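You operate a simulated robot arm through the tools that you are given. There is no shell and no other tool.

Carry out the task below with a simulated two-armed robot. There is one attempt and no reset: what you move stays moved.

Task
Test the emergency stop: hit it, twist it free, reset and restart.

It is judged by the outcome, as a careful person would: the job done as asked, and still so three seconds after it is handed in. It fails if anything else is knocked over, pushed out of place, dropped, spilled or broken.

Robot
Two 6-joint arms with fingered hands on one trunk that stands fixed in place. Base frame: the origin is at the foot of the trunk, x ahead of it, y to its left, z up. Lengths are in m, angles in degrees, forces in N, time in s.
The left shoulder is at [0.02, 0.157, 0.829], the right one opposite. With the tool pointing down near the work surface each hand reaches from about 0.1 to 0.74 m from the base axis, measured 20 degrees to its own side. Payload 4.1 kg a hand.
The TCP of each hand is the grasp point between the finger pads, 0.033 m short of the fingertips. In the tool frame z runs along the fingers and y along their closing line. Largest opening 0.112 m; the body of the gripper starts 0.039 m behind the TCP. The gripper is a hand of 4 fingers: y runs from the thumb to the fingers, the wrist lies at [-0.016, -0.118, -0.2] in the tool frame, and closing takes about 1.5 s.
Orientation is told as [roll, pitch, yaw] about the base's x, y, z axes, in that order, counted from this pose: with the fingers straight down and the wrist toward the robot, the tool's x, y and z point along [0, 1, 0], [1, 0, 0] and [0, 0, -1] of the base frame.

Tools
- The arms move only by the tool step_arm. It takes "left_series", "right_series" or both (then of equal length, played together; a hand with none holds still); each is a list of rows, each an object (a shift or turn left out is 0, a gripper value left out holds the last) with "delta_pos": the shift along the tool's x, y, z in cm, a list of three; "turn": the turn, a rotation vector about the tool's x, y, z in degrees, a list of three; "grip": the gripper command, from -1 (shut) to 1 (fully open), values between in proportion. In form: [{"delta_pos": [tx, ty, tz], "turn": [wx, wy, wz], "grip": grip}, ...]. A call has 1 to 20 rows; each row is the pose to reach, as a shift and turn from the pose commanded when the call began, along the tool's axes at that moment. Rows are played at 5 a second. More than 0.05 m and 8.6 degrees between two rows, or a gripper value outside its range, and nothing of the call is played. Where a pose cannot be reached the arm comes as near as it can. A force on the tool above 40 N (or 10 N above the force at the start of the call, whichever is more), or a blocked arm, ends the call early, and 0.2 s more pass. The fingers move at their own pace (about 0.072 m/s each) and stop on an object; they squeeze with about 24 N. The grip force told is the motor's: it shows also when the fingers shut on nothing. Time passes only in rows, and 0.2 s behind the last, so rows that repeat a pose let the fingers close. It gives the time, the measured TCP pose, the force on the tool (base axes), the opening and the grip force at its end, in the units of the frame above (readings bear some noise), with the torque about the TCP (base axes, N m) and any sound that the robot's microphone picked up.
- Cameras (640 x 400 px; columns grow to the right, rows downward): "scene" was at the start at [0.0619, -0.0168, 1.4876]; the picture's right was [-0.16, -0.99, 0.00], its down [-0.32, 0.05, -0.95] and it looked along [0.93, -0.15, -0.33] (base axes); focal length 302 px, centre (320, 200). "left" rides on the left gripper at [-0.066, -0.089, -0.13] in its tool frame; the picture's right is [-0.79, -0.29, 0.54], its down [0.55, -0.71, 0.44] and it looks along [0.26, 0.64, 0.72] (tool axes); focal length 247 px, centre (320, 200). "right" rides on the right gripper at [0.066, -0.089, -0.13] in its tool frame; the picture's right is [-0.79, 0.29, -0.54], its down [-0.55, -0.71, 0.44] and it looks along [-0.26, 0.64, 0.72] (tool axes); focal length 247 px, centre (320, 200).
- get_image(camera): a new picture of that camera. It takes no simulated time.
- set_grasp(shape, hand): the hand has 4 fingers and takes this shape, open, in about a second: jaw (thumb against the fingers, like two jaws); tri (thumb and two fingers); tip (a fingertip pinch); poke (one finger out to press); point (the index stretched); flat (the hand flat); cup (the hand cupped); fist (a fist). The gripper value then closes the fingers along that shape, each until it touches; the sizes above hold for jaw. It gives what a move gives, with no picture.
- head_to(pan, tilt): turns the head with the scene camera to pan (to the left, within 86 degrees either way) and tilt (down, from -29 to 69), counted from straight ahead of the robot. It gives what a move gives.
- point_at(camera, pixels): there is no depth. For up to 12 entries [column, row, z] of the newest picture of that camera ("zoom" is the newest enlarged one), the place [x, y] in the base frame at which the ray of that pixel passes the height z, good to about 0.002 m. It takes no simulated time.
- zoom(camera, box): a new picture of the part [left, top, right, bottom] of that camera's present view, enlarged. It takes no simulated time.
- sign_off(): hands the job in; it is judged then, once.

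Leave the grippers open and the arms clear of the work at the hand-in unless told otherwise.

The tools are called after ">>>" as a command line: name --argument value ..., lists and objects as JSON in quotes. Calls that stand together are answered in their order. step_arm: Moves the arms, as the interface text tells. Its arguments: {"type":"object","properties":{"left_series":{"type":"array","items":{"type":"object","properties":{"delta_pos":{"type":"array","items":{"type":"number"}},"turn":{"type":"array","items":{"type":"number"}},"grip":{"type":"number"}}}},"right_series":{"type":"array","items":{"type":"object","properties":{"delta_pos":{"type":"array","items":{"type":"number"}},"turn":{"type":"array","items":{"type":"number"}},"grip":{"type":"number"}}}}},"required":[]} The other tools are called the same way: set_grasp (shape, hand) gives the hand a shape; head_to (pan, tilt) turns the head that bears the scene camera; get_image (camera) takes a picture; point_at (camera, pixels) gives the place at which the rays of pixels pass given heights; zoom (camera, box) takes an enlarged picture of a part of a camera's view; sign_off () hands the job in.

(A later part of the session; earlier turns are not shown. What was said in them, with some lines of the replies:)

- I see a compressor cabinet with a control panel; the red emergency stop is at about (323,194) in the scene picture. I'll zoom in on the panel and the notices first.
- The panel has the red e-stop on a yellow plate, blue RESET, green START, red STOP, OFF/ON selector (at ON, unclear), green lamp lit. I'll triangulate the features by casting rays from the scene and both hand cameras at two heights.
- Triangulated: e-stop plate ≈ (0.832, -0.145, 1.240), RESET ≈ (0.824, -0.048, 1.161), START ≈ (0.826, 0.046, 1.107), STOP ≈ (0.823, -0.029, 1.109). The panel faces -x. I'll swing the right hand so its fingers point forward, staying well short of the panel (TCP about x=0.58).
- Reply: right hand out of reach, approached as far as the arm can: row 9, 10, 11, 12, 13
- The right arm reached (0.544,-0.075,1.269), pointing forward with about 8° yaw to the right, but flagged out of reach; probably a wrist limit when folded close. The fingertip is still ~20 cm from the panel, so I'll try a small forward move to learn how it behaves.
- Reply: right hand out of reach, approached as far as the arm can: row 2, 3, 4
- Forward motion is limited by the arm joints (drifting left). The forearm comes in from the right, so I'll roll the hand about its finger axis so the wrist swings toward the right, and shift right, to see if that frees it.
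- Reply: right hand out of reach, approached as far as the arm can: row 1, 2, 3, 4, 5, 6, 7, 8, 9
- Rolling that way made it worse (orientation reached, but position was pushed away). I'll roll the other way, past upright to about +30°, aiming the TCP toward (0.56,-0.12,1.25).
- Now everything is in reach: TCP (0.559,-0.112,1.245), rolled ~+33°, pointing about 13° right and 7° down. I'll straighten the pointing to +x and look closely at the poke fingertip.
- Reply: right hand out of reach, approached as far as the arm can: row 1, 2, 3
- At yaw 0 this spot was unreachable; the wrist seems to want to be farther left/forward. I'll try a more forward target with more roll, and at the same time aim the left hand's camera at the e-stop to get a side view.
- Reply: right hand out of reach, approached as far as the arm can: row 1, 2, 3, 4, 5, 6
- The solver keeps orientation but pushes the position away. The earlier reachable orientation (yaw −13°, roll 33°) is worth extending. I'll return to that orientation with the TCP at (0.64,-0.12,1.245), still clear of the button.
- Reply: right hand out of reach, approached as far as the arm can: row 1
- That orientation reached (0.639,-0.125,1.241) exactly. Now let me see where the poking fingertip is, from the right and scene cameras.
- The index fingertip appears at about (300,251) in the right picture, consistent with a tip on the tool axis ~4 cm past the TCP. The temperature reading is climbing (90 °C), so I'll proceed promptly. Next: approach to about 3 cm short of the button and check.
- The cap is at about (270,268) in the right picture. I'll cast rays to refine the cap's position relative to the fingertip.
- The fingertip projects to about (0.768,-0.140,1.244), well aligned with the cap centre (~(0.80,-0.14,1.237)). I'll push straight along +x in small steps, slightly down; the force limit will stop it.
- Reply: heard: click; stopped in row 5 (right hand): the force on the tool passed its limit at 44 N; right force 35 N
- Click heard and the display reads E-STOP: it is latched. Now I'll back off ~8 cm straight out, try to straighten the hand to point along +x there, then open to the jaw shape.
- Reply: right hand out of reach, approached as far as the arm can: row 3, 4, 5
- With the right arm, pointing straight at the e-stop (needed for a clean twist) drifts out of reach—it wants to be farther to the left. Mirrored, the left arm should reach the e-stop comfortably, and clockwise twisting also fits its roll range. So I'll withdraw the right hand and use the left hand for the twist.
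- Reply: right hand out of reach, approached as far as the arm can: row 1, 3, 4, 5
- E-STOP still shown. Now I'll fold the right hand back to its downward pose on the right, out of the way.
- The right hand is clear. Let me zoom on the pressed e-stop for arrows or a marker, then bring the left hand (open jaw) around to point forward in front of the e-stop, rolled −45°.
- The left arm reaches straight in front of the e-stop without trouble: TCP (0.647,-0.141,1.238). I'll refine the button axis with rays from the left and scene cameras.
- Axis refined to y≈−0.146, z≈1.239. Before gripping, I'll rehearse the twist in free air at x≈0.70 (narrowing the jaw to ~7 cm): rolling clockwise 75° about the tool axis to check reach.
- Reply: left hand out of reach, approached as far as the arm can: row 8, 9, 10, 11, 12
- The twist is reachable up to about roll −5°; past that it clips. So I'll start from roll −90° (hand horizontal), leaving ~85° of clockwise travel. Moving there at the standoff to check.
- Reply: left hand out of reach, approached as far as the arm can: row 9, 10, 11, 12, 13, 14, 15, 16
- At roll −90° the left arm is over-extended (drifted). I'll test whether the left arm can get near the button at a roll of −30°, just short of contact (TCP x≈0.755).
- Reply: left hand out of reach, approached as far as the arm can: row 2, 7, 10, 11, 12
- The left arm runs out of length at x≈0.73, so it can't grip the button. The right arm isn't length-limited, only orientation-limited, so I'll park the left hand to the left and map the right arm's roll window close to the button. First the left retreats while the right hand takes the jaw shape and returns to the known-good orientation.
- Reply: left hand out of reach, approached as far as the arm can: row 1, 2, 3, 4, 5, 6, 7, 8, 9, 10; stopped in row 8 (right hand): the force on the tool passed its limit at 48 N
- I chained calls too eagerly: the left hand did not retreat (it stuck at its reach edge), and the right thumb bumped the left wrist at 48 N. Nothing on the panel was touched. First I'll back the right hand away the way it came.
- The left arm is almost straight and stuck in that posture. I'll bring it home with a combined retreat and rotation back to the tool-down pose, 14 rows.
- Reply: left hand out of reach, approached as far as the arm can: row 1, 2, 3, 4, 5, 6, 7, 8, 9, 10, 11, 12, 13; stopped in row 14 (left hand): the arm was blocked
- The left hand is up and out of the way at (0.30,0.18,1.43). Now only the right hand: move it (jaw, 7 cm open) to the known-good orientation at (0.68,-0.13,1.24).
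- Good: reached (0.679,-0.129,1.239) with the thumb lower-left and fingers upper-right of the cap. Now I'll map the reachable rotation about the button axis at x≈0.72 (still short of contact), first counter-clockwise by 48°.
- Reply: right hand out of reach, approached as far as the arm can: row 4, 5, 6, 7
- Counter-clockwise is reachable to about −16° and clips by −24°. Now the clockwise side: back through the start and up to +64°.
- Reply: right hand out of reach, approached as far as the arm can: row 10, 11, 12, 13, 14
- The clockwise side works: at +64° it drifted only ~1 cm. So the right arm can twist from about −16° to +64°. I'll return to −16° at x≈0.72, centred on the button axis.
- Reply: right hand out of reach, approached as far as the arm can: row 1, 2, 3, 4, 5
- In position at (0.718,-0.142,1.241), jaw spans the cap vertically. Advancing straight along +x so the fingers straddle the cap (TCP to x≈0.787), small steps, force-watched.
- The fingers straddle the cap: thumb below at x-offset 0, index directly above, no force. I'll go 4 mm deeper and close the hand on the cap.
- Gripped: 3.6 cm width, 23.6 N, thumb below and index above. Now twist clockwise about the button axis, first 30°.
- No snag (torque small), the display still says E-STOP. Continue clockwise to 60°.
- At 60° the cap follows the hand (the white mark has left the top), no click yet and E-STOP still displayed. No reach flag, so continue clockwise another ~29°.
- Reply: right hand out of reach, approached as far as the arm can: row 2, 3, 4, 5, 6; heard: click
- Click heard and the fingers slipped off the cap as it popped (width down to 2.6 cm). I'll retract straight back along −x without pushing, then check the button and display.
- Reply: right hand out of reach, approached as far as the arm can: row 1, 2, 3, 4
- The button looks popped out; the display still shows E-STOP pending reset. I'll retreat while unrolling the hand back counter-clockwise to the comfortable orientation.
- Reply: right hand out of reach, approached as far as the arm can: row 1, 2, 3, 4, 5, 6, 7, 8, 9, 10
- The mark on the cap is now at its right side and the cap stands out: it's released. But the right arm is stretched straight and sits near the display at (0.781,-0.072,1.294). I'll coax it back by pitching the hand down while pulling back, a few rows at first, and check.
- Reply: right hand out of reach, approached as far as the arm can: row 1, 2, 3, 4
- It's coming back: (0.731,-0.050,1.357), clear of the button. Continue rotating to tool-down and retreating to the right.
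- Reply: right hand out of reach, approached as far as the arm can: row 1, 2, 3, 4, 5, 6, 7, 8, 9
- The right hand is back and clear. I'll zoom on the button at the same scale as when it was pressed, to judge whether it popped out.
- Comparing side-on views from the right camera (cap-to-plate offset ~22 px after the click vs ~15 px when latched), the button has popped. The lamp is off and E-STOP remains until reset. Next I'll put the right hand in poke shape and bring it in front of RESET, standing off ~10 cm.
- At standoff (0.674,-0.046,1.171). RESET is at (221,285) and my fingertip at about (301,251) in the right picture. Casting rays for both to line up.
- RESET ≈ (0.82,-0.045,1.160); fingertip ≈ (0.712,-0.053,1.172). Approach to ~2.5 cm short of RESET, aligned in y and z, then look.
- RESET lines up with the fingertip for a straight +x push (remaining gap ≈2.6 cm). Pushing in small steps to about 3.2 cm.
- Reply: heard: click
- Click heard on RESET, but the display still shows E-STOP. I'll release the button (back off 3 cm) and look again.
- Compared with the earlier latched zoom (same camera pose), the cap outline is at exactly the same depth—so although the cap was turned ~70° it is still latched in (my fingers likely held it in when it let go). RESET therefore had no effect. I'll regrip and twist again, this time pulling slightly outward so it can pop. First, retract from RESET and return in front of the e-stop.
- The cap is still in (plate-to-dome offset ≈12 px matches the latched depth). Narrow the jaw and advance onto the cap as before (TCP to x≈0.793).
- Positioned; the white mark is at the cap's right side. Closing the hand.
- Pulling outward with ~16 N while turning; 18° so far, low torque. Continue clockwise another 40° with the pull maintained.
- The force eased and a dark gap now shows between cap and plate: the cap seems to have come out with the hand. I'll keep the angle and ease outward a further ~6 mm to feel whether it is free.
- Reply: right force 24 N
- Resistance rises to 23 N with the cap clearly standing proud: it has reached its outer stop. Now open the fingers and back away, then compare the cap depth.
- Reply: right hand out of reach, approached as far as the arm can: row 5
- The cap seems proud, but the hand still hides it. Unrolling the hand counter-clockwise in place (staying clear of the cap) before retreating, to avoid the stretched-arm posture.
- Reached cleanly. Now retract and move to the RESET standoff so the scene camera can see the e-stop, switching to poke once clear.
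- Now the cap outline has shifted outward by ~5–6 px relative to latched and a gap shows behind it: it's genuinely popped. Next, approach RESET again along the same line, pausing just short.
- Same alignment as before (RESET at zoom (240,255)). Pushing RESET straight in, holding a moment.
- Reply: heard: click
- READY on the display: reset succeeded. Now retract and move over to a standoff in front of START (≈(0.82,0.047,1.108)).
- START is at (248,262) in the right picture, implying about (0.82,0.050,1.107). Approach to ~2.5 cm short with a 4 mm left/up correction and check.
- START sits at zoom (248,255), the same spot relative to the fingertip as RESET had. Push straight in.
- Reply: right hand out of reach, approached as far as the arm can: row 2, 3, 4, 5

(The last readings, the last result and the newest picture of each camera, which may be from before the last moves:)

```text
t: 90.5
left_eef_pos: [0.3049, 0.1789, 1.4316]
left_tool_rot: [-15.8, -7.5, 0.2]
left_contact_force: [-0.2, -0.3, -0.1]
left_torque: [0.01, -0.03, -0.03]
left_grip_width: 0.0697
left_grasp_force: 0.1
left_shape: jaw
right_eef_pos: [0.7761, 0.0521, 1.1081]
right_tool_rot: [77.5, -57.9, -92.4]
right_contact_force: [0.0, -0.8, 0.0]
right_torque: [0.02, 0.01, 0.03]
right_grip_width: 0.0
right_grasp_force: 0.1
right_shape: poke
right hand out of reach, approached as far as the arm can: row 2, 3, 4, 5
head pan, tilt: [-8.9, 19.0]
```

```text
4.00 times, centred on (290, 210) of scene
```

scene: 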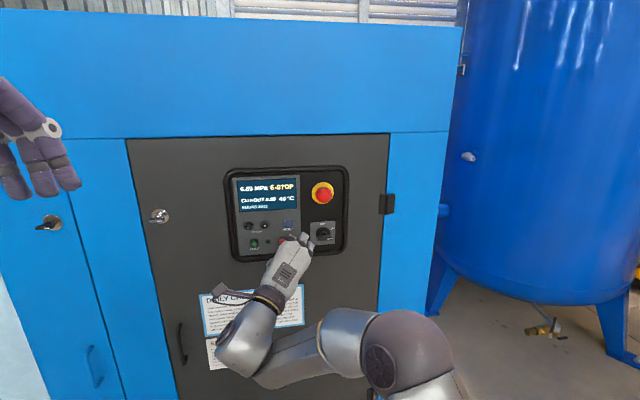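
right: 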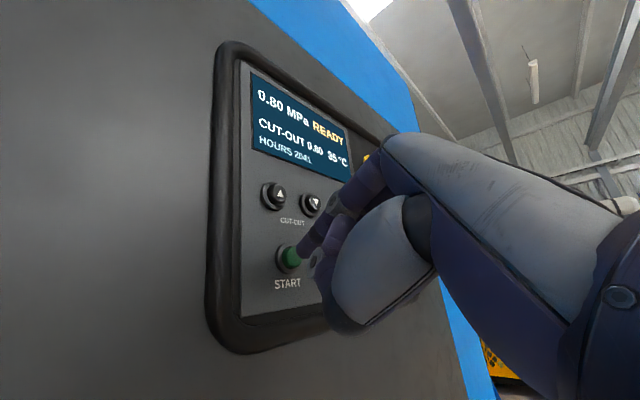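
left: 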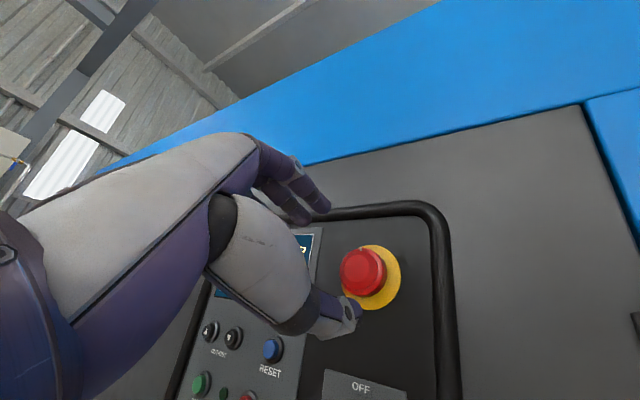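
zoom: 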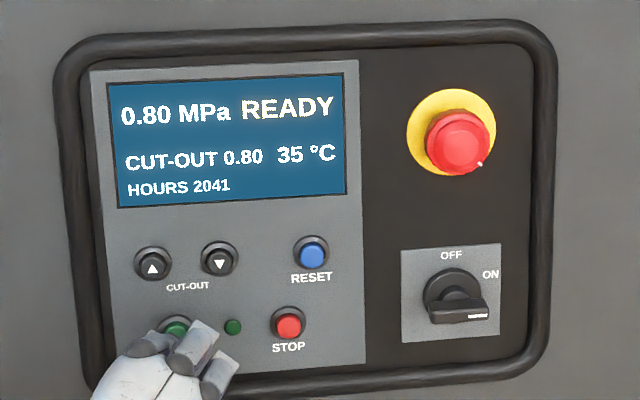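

The right arm ran out of length ~1 cm short of START (TCP x=0.776), no contact. I'll back off 2.5 cm and yaw the hand ~8° to the left about the fingertip, which brings the wrist closer to the shoulder and gains the reach.

>>> step_arm --right_series '[{"delta_pos": [-0.87, 0.03, -2.36]}, {"delta_pos": [-0.87, 0.03, -2.36], "turn": [2.1, 3.3, -0.5]}, {"delta_pos": [-0.87, 0.03, -2.36], "turn": [4.3, 6.7, -1]}, {"delta_pos": [-0.87, 0.03, -2.36], "turn": [4.3, 6.7, -1]}]'

>>> zoom --camera "right" --box '[200, 180, 400, 305]'

```text
t: 91.5
left_eef_pos: [0.3046, 0.1786, 1.4332]
left_tool_rot: [-15.8, -7.4, 0.1]
left_contact_force: [-0.3, 0.1, 0.2]
left_torque: [0.03, 0.0, -0.01]
left_grip_width: 0.0701
left_grasp_force: 0.1
left_shape: jaw
right_eef_pos: [0.7828, 0.0708, 1.1092]
right_tool_rot: [77.3, -57.9, -84.2]
right_contact_force: [-0.1, -0.5, -0.8]
right_torque: [0.0, -0.04, 0.01]
right_grip_width: 0.0
right_grasp_force: 0.0
right_shape: poke
right hand out of reach, approached as far as the arm can: row 1, 2, 3, 4
head pan, tilt: [-8.9, 19.0]
```

```text
3.20 times, centred on (300, 242) of right
```

zoom: 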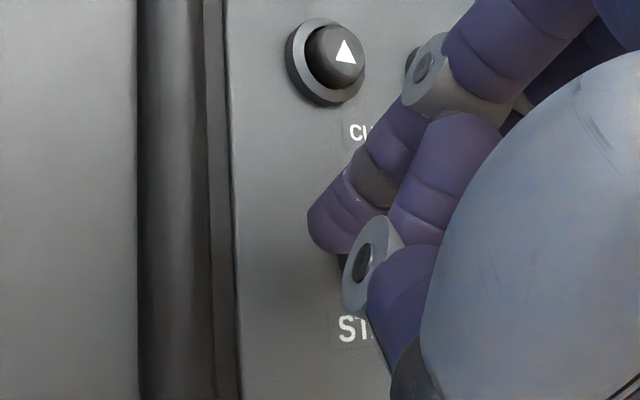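

It stuck in the stretched posture again and slid left to (0.783,0.071,1.109); the fingertip is near the panel between START and the rim, no contact force. As before, I'll free it by pitching the hand down while pulling back—two rows first to watch the path relative to the CUT-OUT button above.

>>> step_arm --right_series '[{"delta_pos": [-0.6, 0.3, -3.5], "turn": [7.2, -1.2, -2.7]}, {"delta_pos": [-1.1, 0.5, -7], "turn": [14.4, -2.4, -5.3]}]'

>>> zoom --camera "scene" --box '[200, 180, 340, 268]'

>>> get_image --camera "right"

```text
t: 92.2
left_eef_pos: [0.3026, 0.1781, 1.4317]
left_tool_rot: [-15.8, -7.4, 0.1]
left_contact_force: [-0.1, -0.2, 0.8]
left_torque: [0.0, 0.03, 0.01]
left_grip_width: 0.0696
left_grasp_force: 0.0
left_shape: jaw
right_eef_pos: [0.7905, 0.091, 1.1219]
right_tool_rot: [58.2, -57.3, -64.4]
right_contact_force: [-3.9, -23.2, -3.4]
right_torque: [-0.02, 0.12, -0.73]
right_grip_width: 0.0001
right_grasp_force: 0.1
right_shape: poke
right hand out of reach, approached as far as the arm can: row 1, 2
head pan, tilt: [-8.9, 19.0]
```

```text
4.55 times, centred on (270, 224) of scene
```

zoom: 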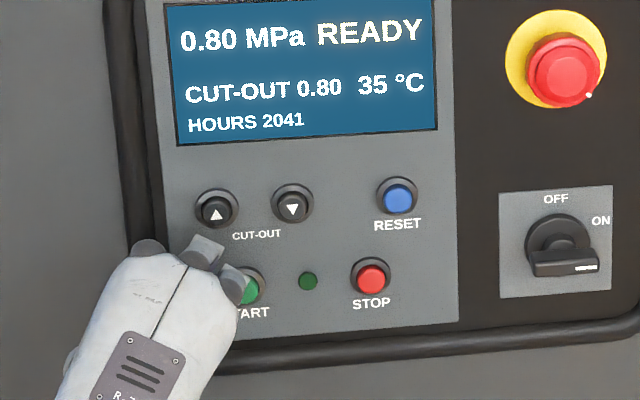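

```text
taken
```

right: 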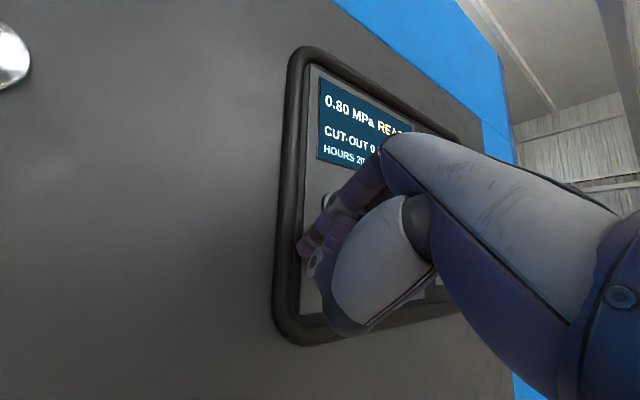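

The fingertip slid left and is now pressing the rim sideways at 23 N. I'll reverse that last motion right away and pull back slightly.

>>> step_arm --right_series '[{"delta_pos": [-1.2, 0, -0.8], "turn": [-7.2, 1.2, 2.7]}, {"delta_pos": [-2.4, 0, -1.5], "turn": [-14.4, 2.4, 5.3]}]'

>>> zoom --camera "scene" --box '[200, 180, 340, 268]'

>>> get_image --camera "scene"

```text
t: 92.8
left_eef_pos: [0.303, 0.1791, 1.4316]
left_tool_rot: [-15.8, -7.4, 0.4]
left_contact_force: [-0.1, -0.7, 0.6]
left_torque: [0.03, 0.01, 0.0]
left_grip_width: 0.0697
left_grasp_force: 0.0
left_shape: jaw
right_eef_pos: [0.7713, 0.0814, 1.1158]
right_tool_rot: [84.8, -57.1, -92.2]
right_contact_force: [-0.3, 0.2, 0.6]
right_torque: [0.02, 0.02, 0.02]
right_grip_width: 0.0
right_grasp_force: 0.0
right_shape: poke
head pan, tilt: [-8.9, 19.0]
```

```text
4.55 times, centred on (270, 224) of scene
```

zoom: 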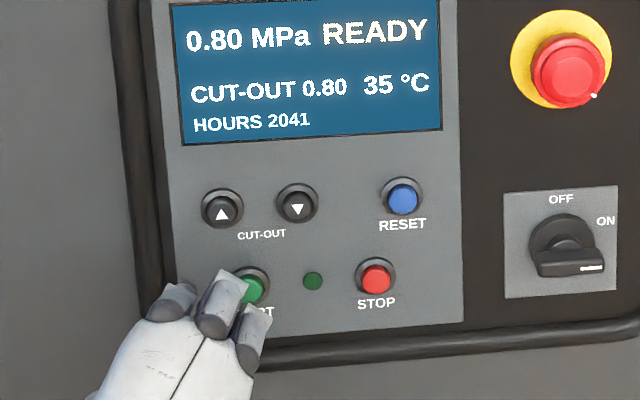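

```text
taken
```

scene: 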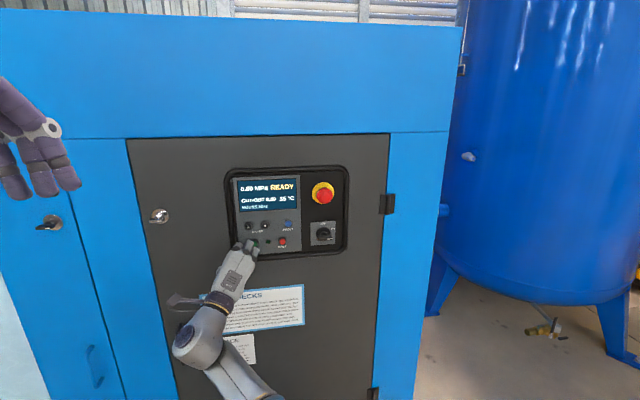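

Free of contact and not flagged: (0.771,0.081,1.116), pointing nearly straight (yaw −7°). From this posture I'll retract 2 cm, then slide right/down to line up with START.

>>> step_arm --right_series '[{"delta_pos": [-0.25, 0.04, -2]}, {"delta_pos": [-1.8, 0.3, -1.9]}, {"delta_pos": [-3.35, 0.65, -1.7]}, {"delta_pos": [-3.35, 0.65, -1.7]}]'

>>> zoom --camera "right" --box '[200, 180, 400, 305]'

>>> zoom --camera "scene" --box '[200, 180, 340, 268]'

```text
t: 93.8
left_eef_pos: [0.3041, 0.1795, 1.4302]
left_tool_rot: [-15.8, -7.4, 0.2]
left_contact_force: [0.3, -0.3, 0.7]
left_torque: [0.01, 0.0, -0.01]
left_grip_width: 0.0699
left_grasp_force: 0.0
left_shape: jaw
right_eef_pos: [0.7746, 0.0649, 1.1043]
right_tool_rot: [84.8, -57.1, -92.3]
right_contact_force: [-0.3, 0.2, -0.3]
right_torque: [0.0, -0.02, 0.0]
right_grip_width: 0.0
right_grasp_force: 0.1
right_shape: poke
right hand out of reach, approached as far as the arm can: row 1, 2, 3, 4
head pan, tilt: [-8.9, 19.0]
```

```text
3.20 times, centred on (300, 242) of right
```

zoom: 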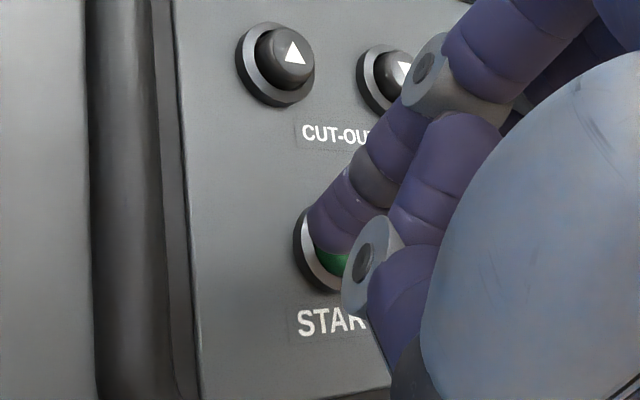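

```text
4.55 times, centred on (270, 224) of scene
```

zoom: 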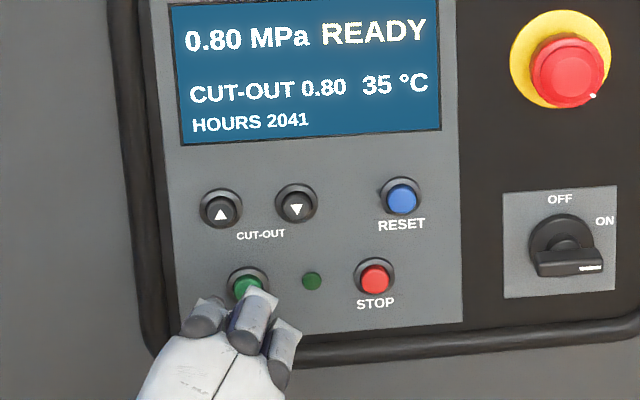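

Retreat in x is refused but sideways moves work; the fingertip is ~1 cm in front of START, about 7 mm too far left and 3 mm high. Shift right/down a little.

>>> step_arm --right_series '[{"delta_pos": [-0.5, 0.15, 0]}, {"delta_pos": [-1.0, 0.3, 0.1]}, {"delta_pos": [-1.0, 0.3, 0.1]}]'

>>> zoom --camera "right" --box '[200, 180, 400, 305]'

>>> zoom --camera "scene" --box '[200, 180, 340, 268]'

```text
t: 94.5
left_eef_pos: [0.3043, 0.1799, 1.4312]
left_tool_rot: [-15.8, -7.4, 0.2]
left_contact_force: [-0.4, 0.3, -0.7]
left_torque: [0.01, 0.0, -0.01]
left_grip_width: 0.0698
left_grasp_force: 0.1
left_shape: jaw
right_eef_pos: [0.7788, 0.058, 1.101]
right_tool_rot: [84.8, -57.0, -92.5]
right_contact_force: [-0.3, 0.7, 0.3]
right_torque: [0.01, -0.01, -0.01]
right_grip_width: 0.0001
right_grasp_force: 0.0
right_shape: poke
right hand out of reach, approached as far as the arm can: row 1, 2, 3
head pan, tilt: [-8.9, 19.0]
```

```text
3.20 times, centred on (300, 242) of right
```

zoom: 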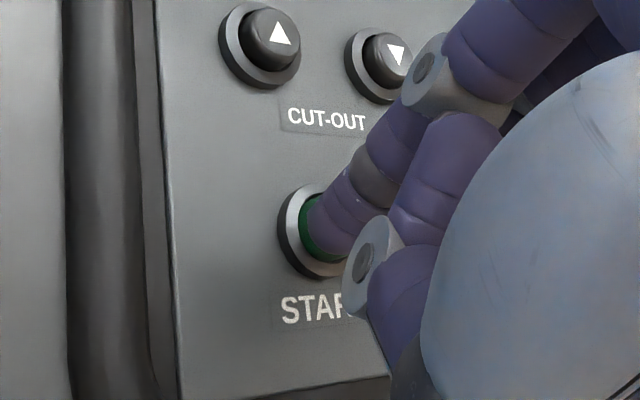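

```text
4.55 times, centred on (270, 224) of scene
```

zoom: 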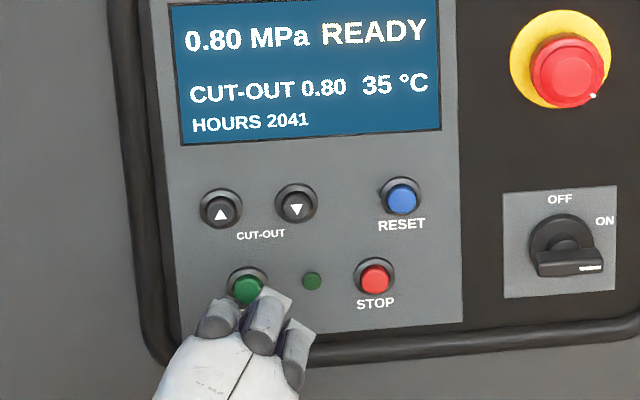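

Now the fingertip covers START and is nearly touching. Push straight +x in small steps.

>>> step_arm --right_series '[{"delta_pos": [0.04, 0, 0.3]}, {"delta_pos": [0.08, -0.01, 0.6]}, {"delta_pos": [0.12, -0.02, 0.9]}, {"delta_pos": [0.15, -0.03, 1.2]}]'

>>> get_image --camera "right"

>>> zoom --camera "scene" --box '[200, 180, 340, 268]'

```text
t: 95.5
left_eef_pos: [0.3025, 0.1793, 1.4316]
left_tool_rot: [-15.7, -7.4, 0.2]
left_contact_force: [0.2, -0.2, 0.0]
left_torque: [-0.02, 0.0, 0.02]
left_grip_width: 0.0699
left_grasp_force: 0.2
left_shape: jaw
right_eef_pos: [0.7879, 0.0588, 1.1002]
right_tool_rot: [84.8, -57.1, -92.2]
right_contact_force: [-1.9, 0.0, 0.2]
right_torque: [0.01, -0.01, 0.02]
right_grip_width: 0.0
right_grasp_force: 0.1
right_shape: poke
right hand out of reach, approached as far as the arm can: row 4
head pan, tilt: [-8.9, 19.0]
heard: click
```

```text
taken
```

right: 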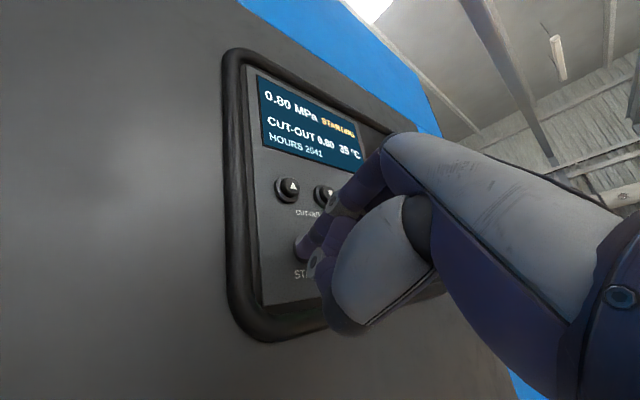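

```text
4.55 times, centred on (270, 224) of scene
```

zoom: 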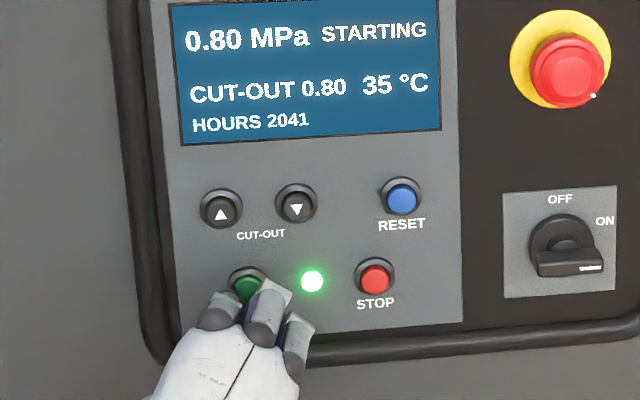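

STARTING is displayed and the run lamp is lit. Now withdraw: first 1 cm straight off the button, then back to the earlier clean standoff pose while yawing right.

>>> step_arm --right_series '[{"delta_pos": [-0.12, 0.02, -0.9]}, {"delta_pos": [-0.2, 0.3, -1.7], "turn": [-1.3, -2, 0.1]}, {"delta_pos": [-0.3, 0.5, -2.5], "turn": [-2.6, -4, 0.2]}, {"delta_pos": [-0.4, 0.78, -3.2], "turn": [-3.8, -5.9, 0.3]}, {"delta_pos": [-0.4, 0.78, -3.2], "turn": [-3.8, -5.9, 0.3]}]'

>>> zoom --camera "scene" --box '[200, 180, 340, 268]'

>>> get_image --camera "scene"

```text
t: 96.8
left_eef_pos: [0.304, 0.1793, 1.4307]
left_tool_rot: [-15.9, -7.5, 0.2]
left_contact_force: [0.3, 0.1, -0.2]
left_torque: [0.03, 0.02, -0.04]
left_grip_width: 0.0701
left_grasp_force: 0.2
left_shape: jaw
right_eef_pos: [0.7544, 0.0541, 1.1057]
right_tool_rot: [84.7, -57.2, -99.4]
right_contact_force: [1.3, -0.6, -0.5]
right_torque: [0.01, -0.01, 0.02]
right_grip_width: 0.0
right_grasp_force: 0.0
right_shape: poke
head pan, tilt: [-8.9, 19.0]
```

```text
4.55 times, centred on (270, 224) of scene
```

zoom: 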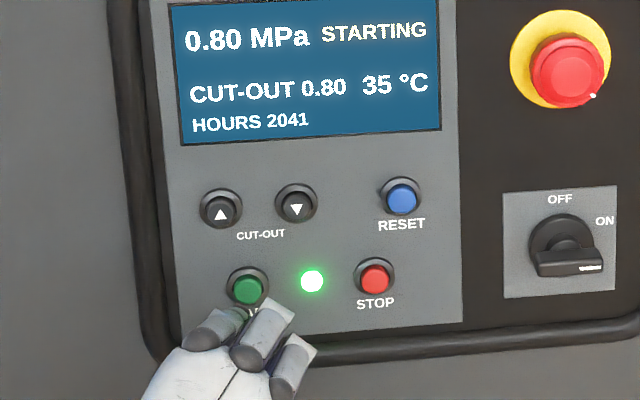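

```text
taken
```

scene: 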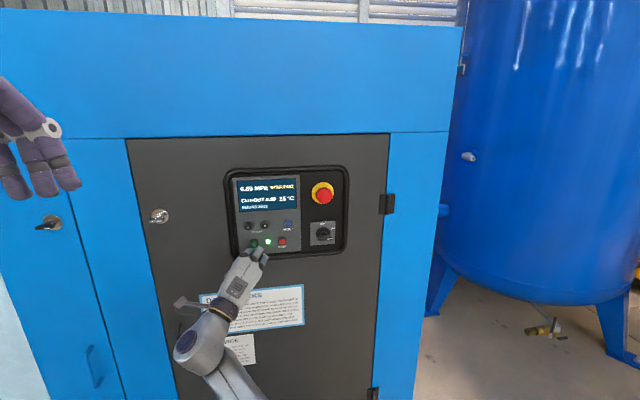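

Clean retreat to (0.754,0.054,1.106); START is released. Continue back 9 cm and a bit right/up.

>>> step_arm --right_series '[{"delta_pos": [-0.8, 0.3, -3.5]}, {"delta_pos": [-2, 3, -6]}, {"delta_pos": [-3.9, 6.8, -7.8]}, {"delta_pos": [-3.9, 6.8, -7.8]}]'

>>> zoom --camera "scene" --box '[200, 160, 360, 260]'

```text
t: 97.8
left_eef_pos: [0.3037, 0.1793, 1.4309]
left_tool_rot: [-15.8, -7.5, 0.2]
left_contact_force: [-0.1, 0.4, -0.2]
left_torque: [0.02, 0.0, -0.03]
left_grip_width: 0.0699
left_grasp_force: 0.1
left_shape: jaw
right_eef_pos: [0.7451, 0.068, 1.1307]
right_tool_rot: [84.8, -57.1, -99.3]
right_contact_force: [0.0, 0.3, -0.2]
right_torque: [0.02, -0.03, -0.02]
right_grip_width: 0.0
right_grasp_force: 0.1
right_shape: poke
right hand out of reach, approached as far as the arm can: row 1, 2, 3, 4
head pan, tilt: [-8.9, 19.0]
```

```text
4.00 times, centred on (280, 210) of scene
```

zoom: 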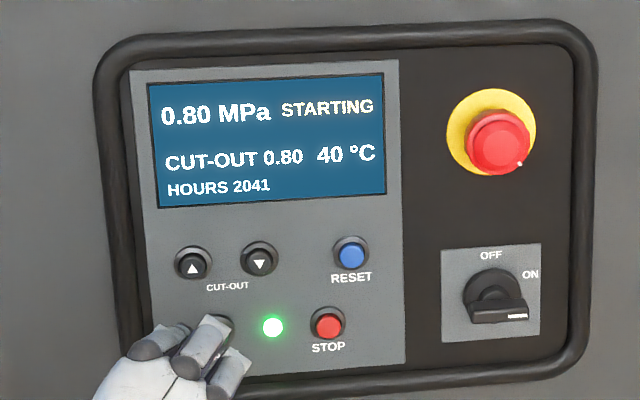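

It's in the stiff posture again but the fingertip is ~4 cm off the panel. I'll head for the home pose with the pitch-down rotation, three rows first to check the path.

>>> step_arm --right_series '[{"delta_pos": [-1.3, 2.7, -2], "turn": [6.3, -1.1, -2.6]}, {"delta_pos": [-2.7, 5.4, -4], "turn": [12.6, -2.1, -5.3]}, {"delta_pos": [-4, 8.1, -6], "turn": [18.8, -3.2, -7.9]}]'

>>> get_image --camera "scene"

```text
t: 98.5
left_eef_pos: [0.3026, 0.1796, 1.4321]
left_tool_rot: [-15.8, -7.4, 0.3]
left_contact_force: [-0.8, -0.6, 0.5]
left_torque: [0.0, 0.0, 0.04]
left_grip_width: 0.0699
left_grasp_force: 0.1
left_shape: jaw
right_eef_pos: [0.7647, 0.0745, 1.1862]
right_tool_rot: [57.2, -58.1, -69.9]
right_contact_force: [-0.2, -0.9, 0.7]
right_torque: [-0.01, 0.03, -0.01]
right_grip_width: 0.0
right_grasp_force: 0.0
right_shape: poke
right hand out of reach, approached as far as the arm can: row 1, 2, 3
head pan, tilt: [-8.9, 19.0]
```

```text
taken
```

scene: 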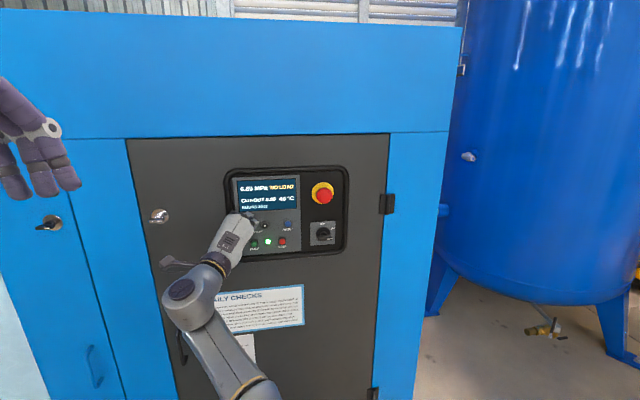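

The display now reads NO LOAD: it's running again. The hand drifted forward/up though (0.765,0.075,1.186). The freeing direction is yawing the hand to the right, so I'll yaw right 15° while pulling back.

>>> step_arm --right_series '[{"delta_pos": [-1.8, -1, -1.6], "turn": [-2.2, -4.2, 1.4]}, {"delta_pos": [-3.6, -2, -3.2], "turn": [-4.5, -8.5, 2.9]}, {"delta_pos": [-5.45, -3, -4.77], "turn": [-6.7, -12.7, 4.3]}, {"delta_pos": [-5.45, -3, -4.77], "turn": [-6.7, -12.7, 4.3]}]'

>>> get_image --camera "scene"

```text
t: 99.5
left_eef_pos: [0.3041, 0.1796, 1.4318]
left_tool_rot: [-15.8, -7.4, 0.2]
left_contact_force: [-0.1, 0.0, -0.1]
left_torque: [0.0, 0.01, 0.0]
left_grip_width: 0.0697
left_grasp_force: 0.0
left_shape: jaw
right_eef_pos: [0.7148, 0.0636, 1.1561]
right_tool_rot: [57.5, -58.1, -85.4]
right_contact_force: [0.5, -0.5, 1.0]
right_torque: [-0.03, 0.04, 0.02]
right_grip_width: 0.0
right_grasp_force: 0.0
right_shape: poke
right hand out of reach, approached as far as the arm can: row 1, 2, 3, 4
head pan, tilt: [-8.9, 19.0]
```

```text
taken
```

scene: 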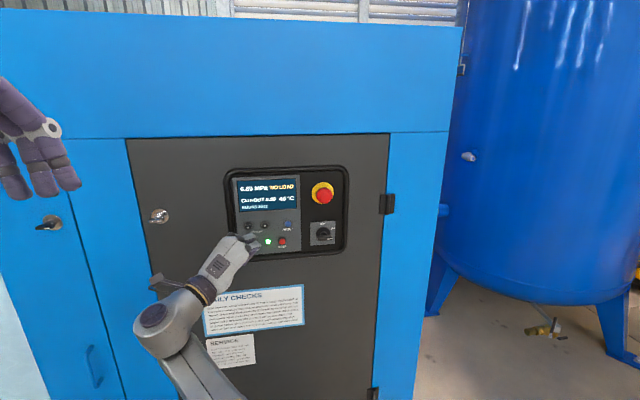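

Working: back at x=0.715. Continue the same way: more right yaw, another 12 cm back.

>>> step_arm --right_series '[{"delta_pos": [-2.3, 1.1, -2.2], "turn": [-1.8, -3.4, 1.1]}, {"delta_pos": [-4.7, 2.2, -4.4], "turn": [-3.6, -6.8, 2.3]}, {"delta_pos": [-7, 3.3, -6.5], "turn": [-3.6, -6.8, 2.3]}, {"delta_pos": [-9.4, 4.4, -8.7], "turn": [-3.6, -6.8, 2.3]}, {"delta_pos": [-9.4, 4.4, -8.7], "turn": [-3.6, -6.8, 2.3]}]'

>>> get_image --camera "scene"

```text
t: 100.8
left_eef_pos: [0.3041, 0.1789, 1.4318]
left_tool_rot: [-15.8, -7.4, 0.2]
left_contact_force: [-0.8, -0.1, -0.2]
left_torque: [-0.04, -0.02, -0.02]
left_grip_width: 0.0697
left_grasp_force: 0.0
left_shape: jaw
right_eef_pos: [0.6633, 0.0617, 1.1944]
right_tool_rot: [57.6, -58.1, -93.4]
right_contact_force: [-0.4, 0.0, -0.9]
right_torque: [-0.01, 0.01, -0.02]
right_grip_width: 0.0
right_grasp_force: 0.0
right_shape: poke
right hand out of reach, approached as far as the arm can: row 1, 2, 3, 4, 5
head pan, tilt: [-8.9, 19.0]
```

```text
taken
```

scene: 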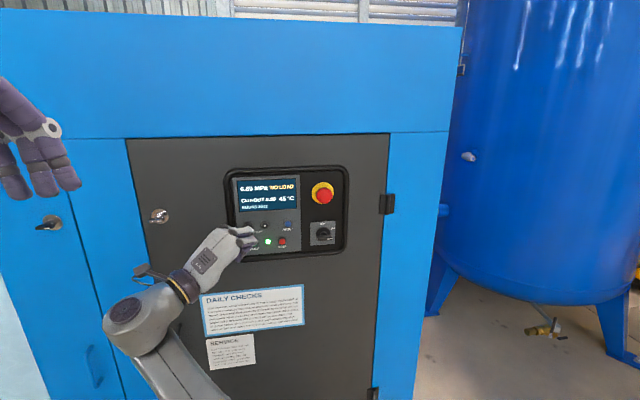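

Now ~13 cm off the panel, so there's room. Proceed with the full move to the home pose (tool down, right side).

>>> step_arm --right_series '[{"delta_pos": [-2.2, 2.3, -1], "turn": [5.9, 0.2, -3.9]}, {"delta_pos": [-4.4, 4.6, -2.1], "turn": [11.8, 0.5, -7.8]}, {"delta_pos": [-6.5, 6.9, -3.1], "turn": [17.6, 0.7, -11.8]}, {"delta_pos": [-8.7, 9.2, -4.1], "turn": [23.5, 0.9, -15.7]}, {"delta_pos": [-10.9, 11.5, -5.2], "turn": [29.4, 1.2, -19.6]}, {"delta_pos": [-13.1, 13.8, -6.2], "turn": [35.3, 1.4, -23.5]}, {"delta_pos": [-15.2, 16.1, -7.2], "turn": [41.1, 1.6, -27.5]}, {"delta_pos": [-17.4, 18.4, -8.2], "turn": [47, 1.8, -31.4]}, {"delta_pos": [-19.6, 20.7, -9.3], "turn": [52.9, 2.1, -35.3]}, {"delta_pos": [-21.8, 23, -10.3], "turn": [58.8, 2.3, -39.2]}, {"delta_pos": [-23.9, 25.3, -11.3], "turn": [64.6, 2.5, -43.2]}, {"delta_pos": [-26.1, 27.6, -12.4], "turn": [70.5, 2.8, -47.1]}, {"delta_pos": [-28.3, 29.85, -13.4], "turn": [76.4, 3, -51]}]'

>>> get_image --camera "scene"

>>> zoom --camera "scene" --box '[220, 160, 360, 260]'

```text
t: 103.5
left_eef_pos: [0.3035, 0.179, 1.4314]
left_tool_rot: [-15.8, -7.2, 0.3]
left_contact_force: [0.8, 0.6, -0.6]
left_torque: [-0.04, 0.06, -0.03]
left_grip_width: 0.0701
left_grasp_force: 0.1
left_shape: jaw
right_eef_pos: [0.4182, -0.2221, 1.3848]
right_tool_rot: [0.0, 0.1, 0.5]
right_contact_force: [1.2, 0.8, 0.1]
right_torque: [-0.08, 0.08, 0.05]
right_grip_width: 0.0
right_grasp_force: 0.1
right_shape: poke
right hand out of reach, approached as far as the arm can: row 1, 2, 3, 4, 5, 6, 7, 8, 9, 10, 11, 12, 13
head pan, tilt: [-8.9, 19.0]
```

```text
taken
```

scene: 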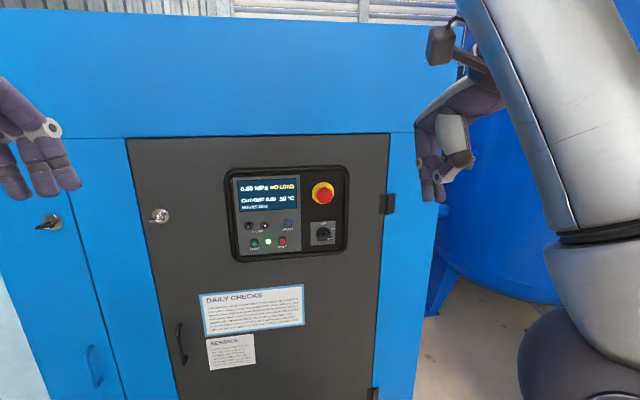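

```text
4.00 times, centred on (290, 210) of scene
```

zoom: 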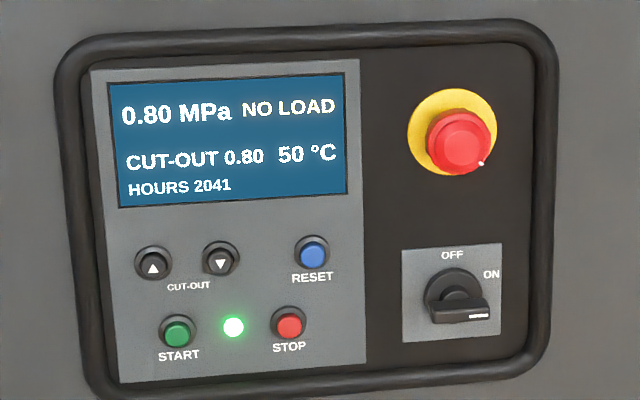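

Running again: NO LOAD, 0.80 MPa, cut-out unchanged at 0.80, lamp green, selector unchanged, e-stop out. Now open both hands (right to jaw shape, left fully open) with the arms clear.

>>> set_grasp --hand "right" --shape "jaw"

>>> set_grasp --hand "left" --shape "jaw"

>>> get_image --camera "scene"

>>> zoom --camera "scene" --box '[220, 160, 360, 260]'

```text
t: 104.5
left_eef_pos: [0.3046, 0.1799, 1.431]
left_tool_rot: [-15.7, -7.5, 0.3]
left_contact_force: [0.2, 0.1, 0.1]
left_torque: [-0.01, 0.04, 0.0]
left_grip_width: 0.0701
left_grasp_force: 0.1
left_shape: jaw
right_eef_pos: [0.4175, -0.2223, 1.3853]
right_tool_rot: [0.1, -0.2, 0.4]
right_contact_force: [0.5, 0.0, 0.2]
right_torque: [-0.01, -0.01, 0.02]
right_grip_width: 0.1117
right_grasp_force: 0.0
right_shape: jaw
head pan, tilt: [-8.9, 19.0]
```

```text
t: 105.3
left_eef_pos: [0.3041, 0.1789, 1.4307]
left_tool_rot: [-15.9, -7.4, 0.2]
left_contact_force: [0.5, -0.2, 0.5]
left_torque: [-0.03, 0.0, -0.03]
left_grip_width: 0.1115
left_grasp_force: 0.0
left_shape: jaw
right_eef_pos: [0.4171, -0.2229, 1.3852]
right_tool_rot: [0.1, -0.1, 0.3]
right_contact_force: [-0.4, -0.2, -0.4]
right_torque: [0.01, 0.04, 0.0]
right_grip_width: 0.1123
right_grasp_force: 0.1
right_shape: jaw
head pan, tilt: [-8.9, 19.0]
```

```text
taken
```

scene: 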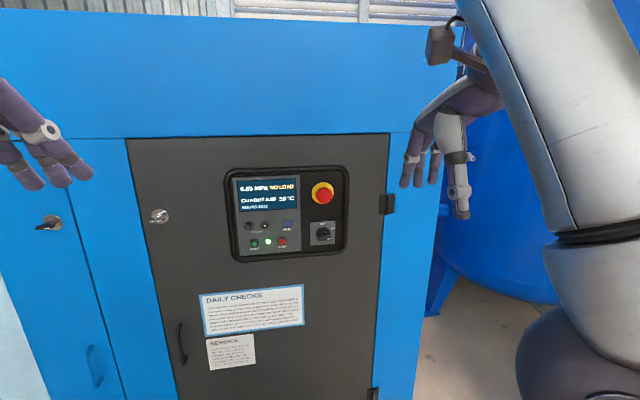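

```text
4.00 times, centred on (290, 210) of scene
```

zoom: 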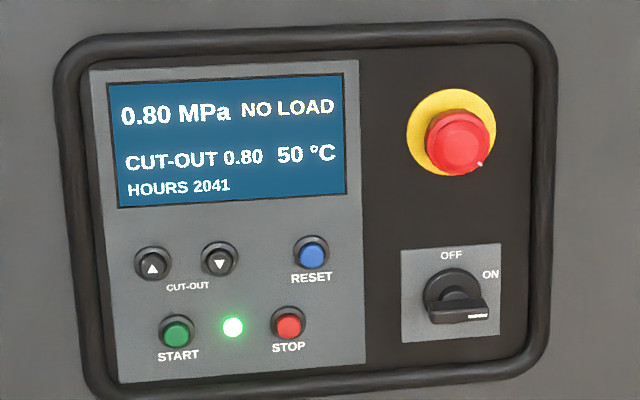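

The e-stop has been hit, twisted free, reset, and the compressor restarted; it is running at NO LOAD as it was before. Both hands are open and clear, so I'm handing in.

>>> sign_off

```text
The job is handed in.
```

The emergency stop test is done: I hit the stop, twisted it free, pressed RESET and pressed START. The compressor was running again at hand-in. The display read NO LOAD at 0.80 MPa with the run lamp lit, as at the start, and the cut-out and selector were unchanged.

- **First twist failed:** the button turned about 70° and clicked but stayed latched, so a first RESET press did nothing. I gripped it again, twisted while pulling outward, and it came out. The second RESET press gave READY. The white mark on the button now sits at the lower right instead of the top.
- **Arm contact:** while changing arms, the right hand bumped the left wrist with 48 N.
- **Rim contact:** while lining up on START, the right fingertip pressed the panel rim sideways with about 23 N. I backed it off and saw no marks or changed settings.

Both hands are open and clear of the panel.
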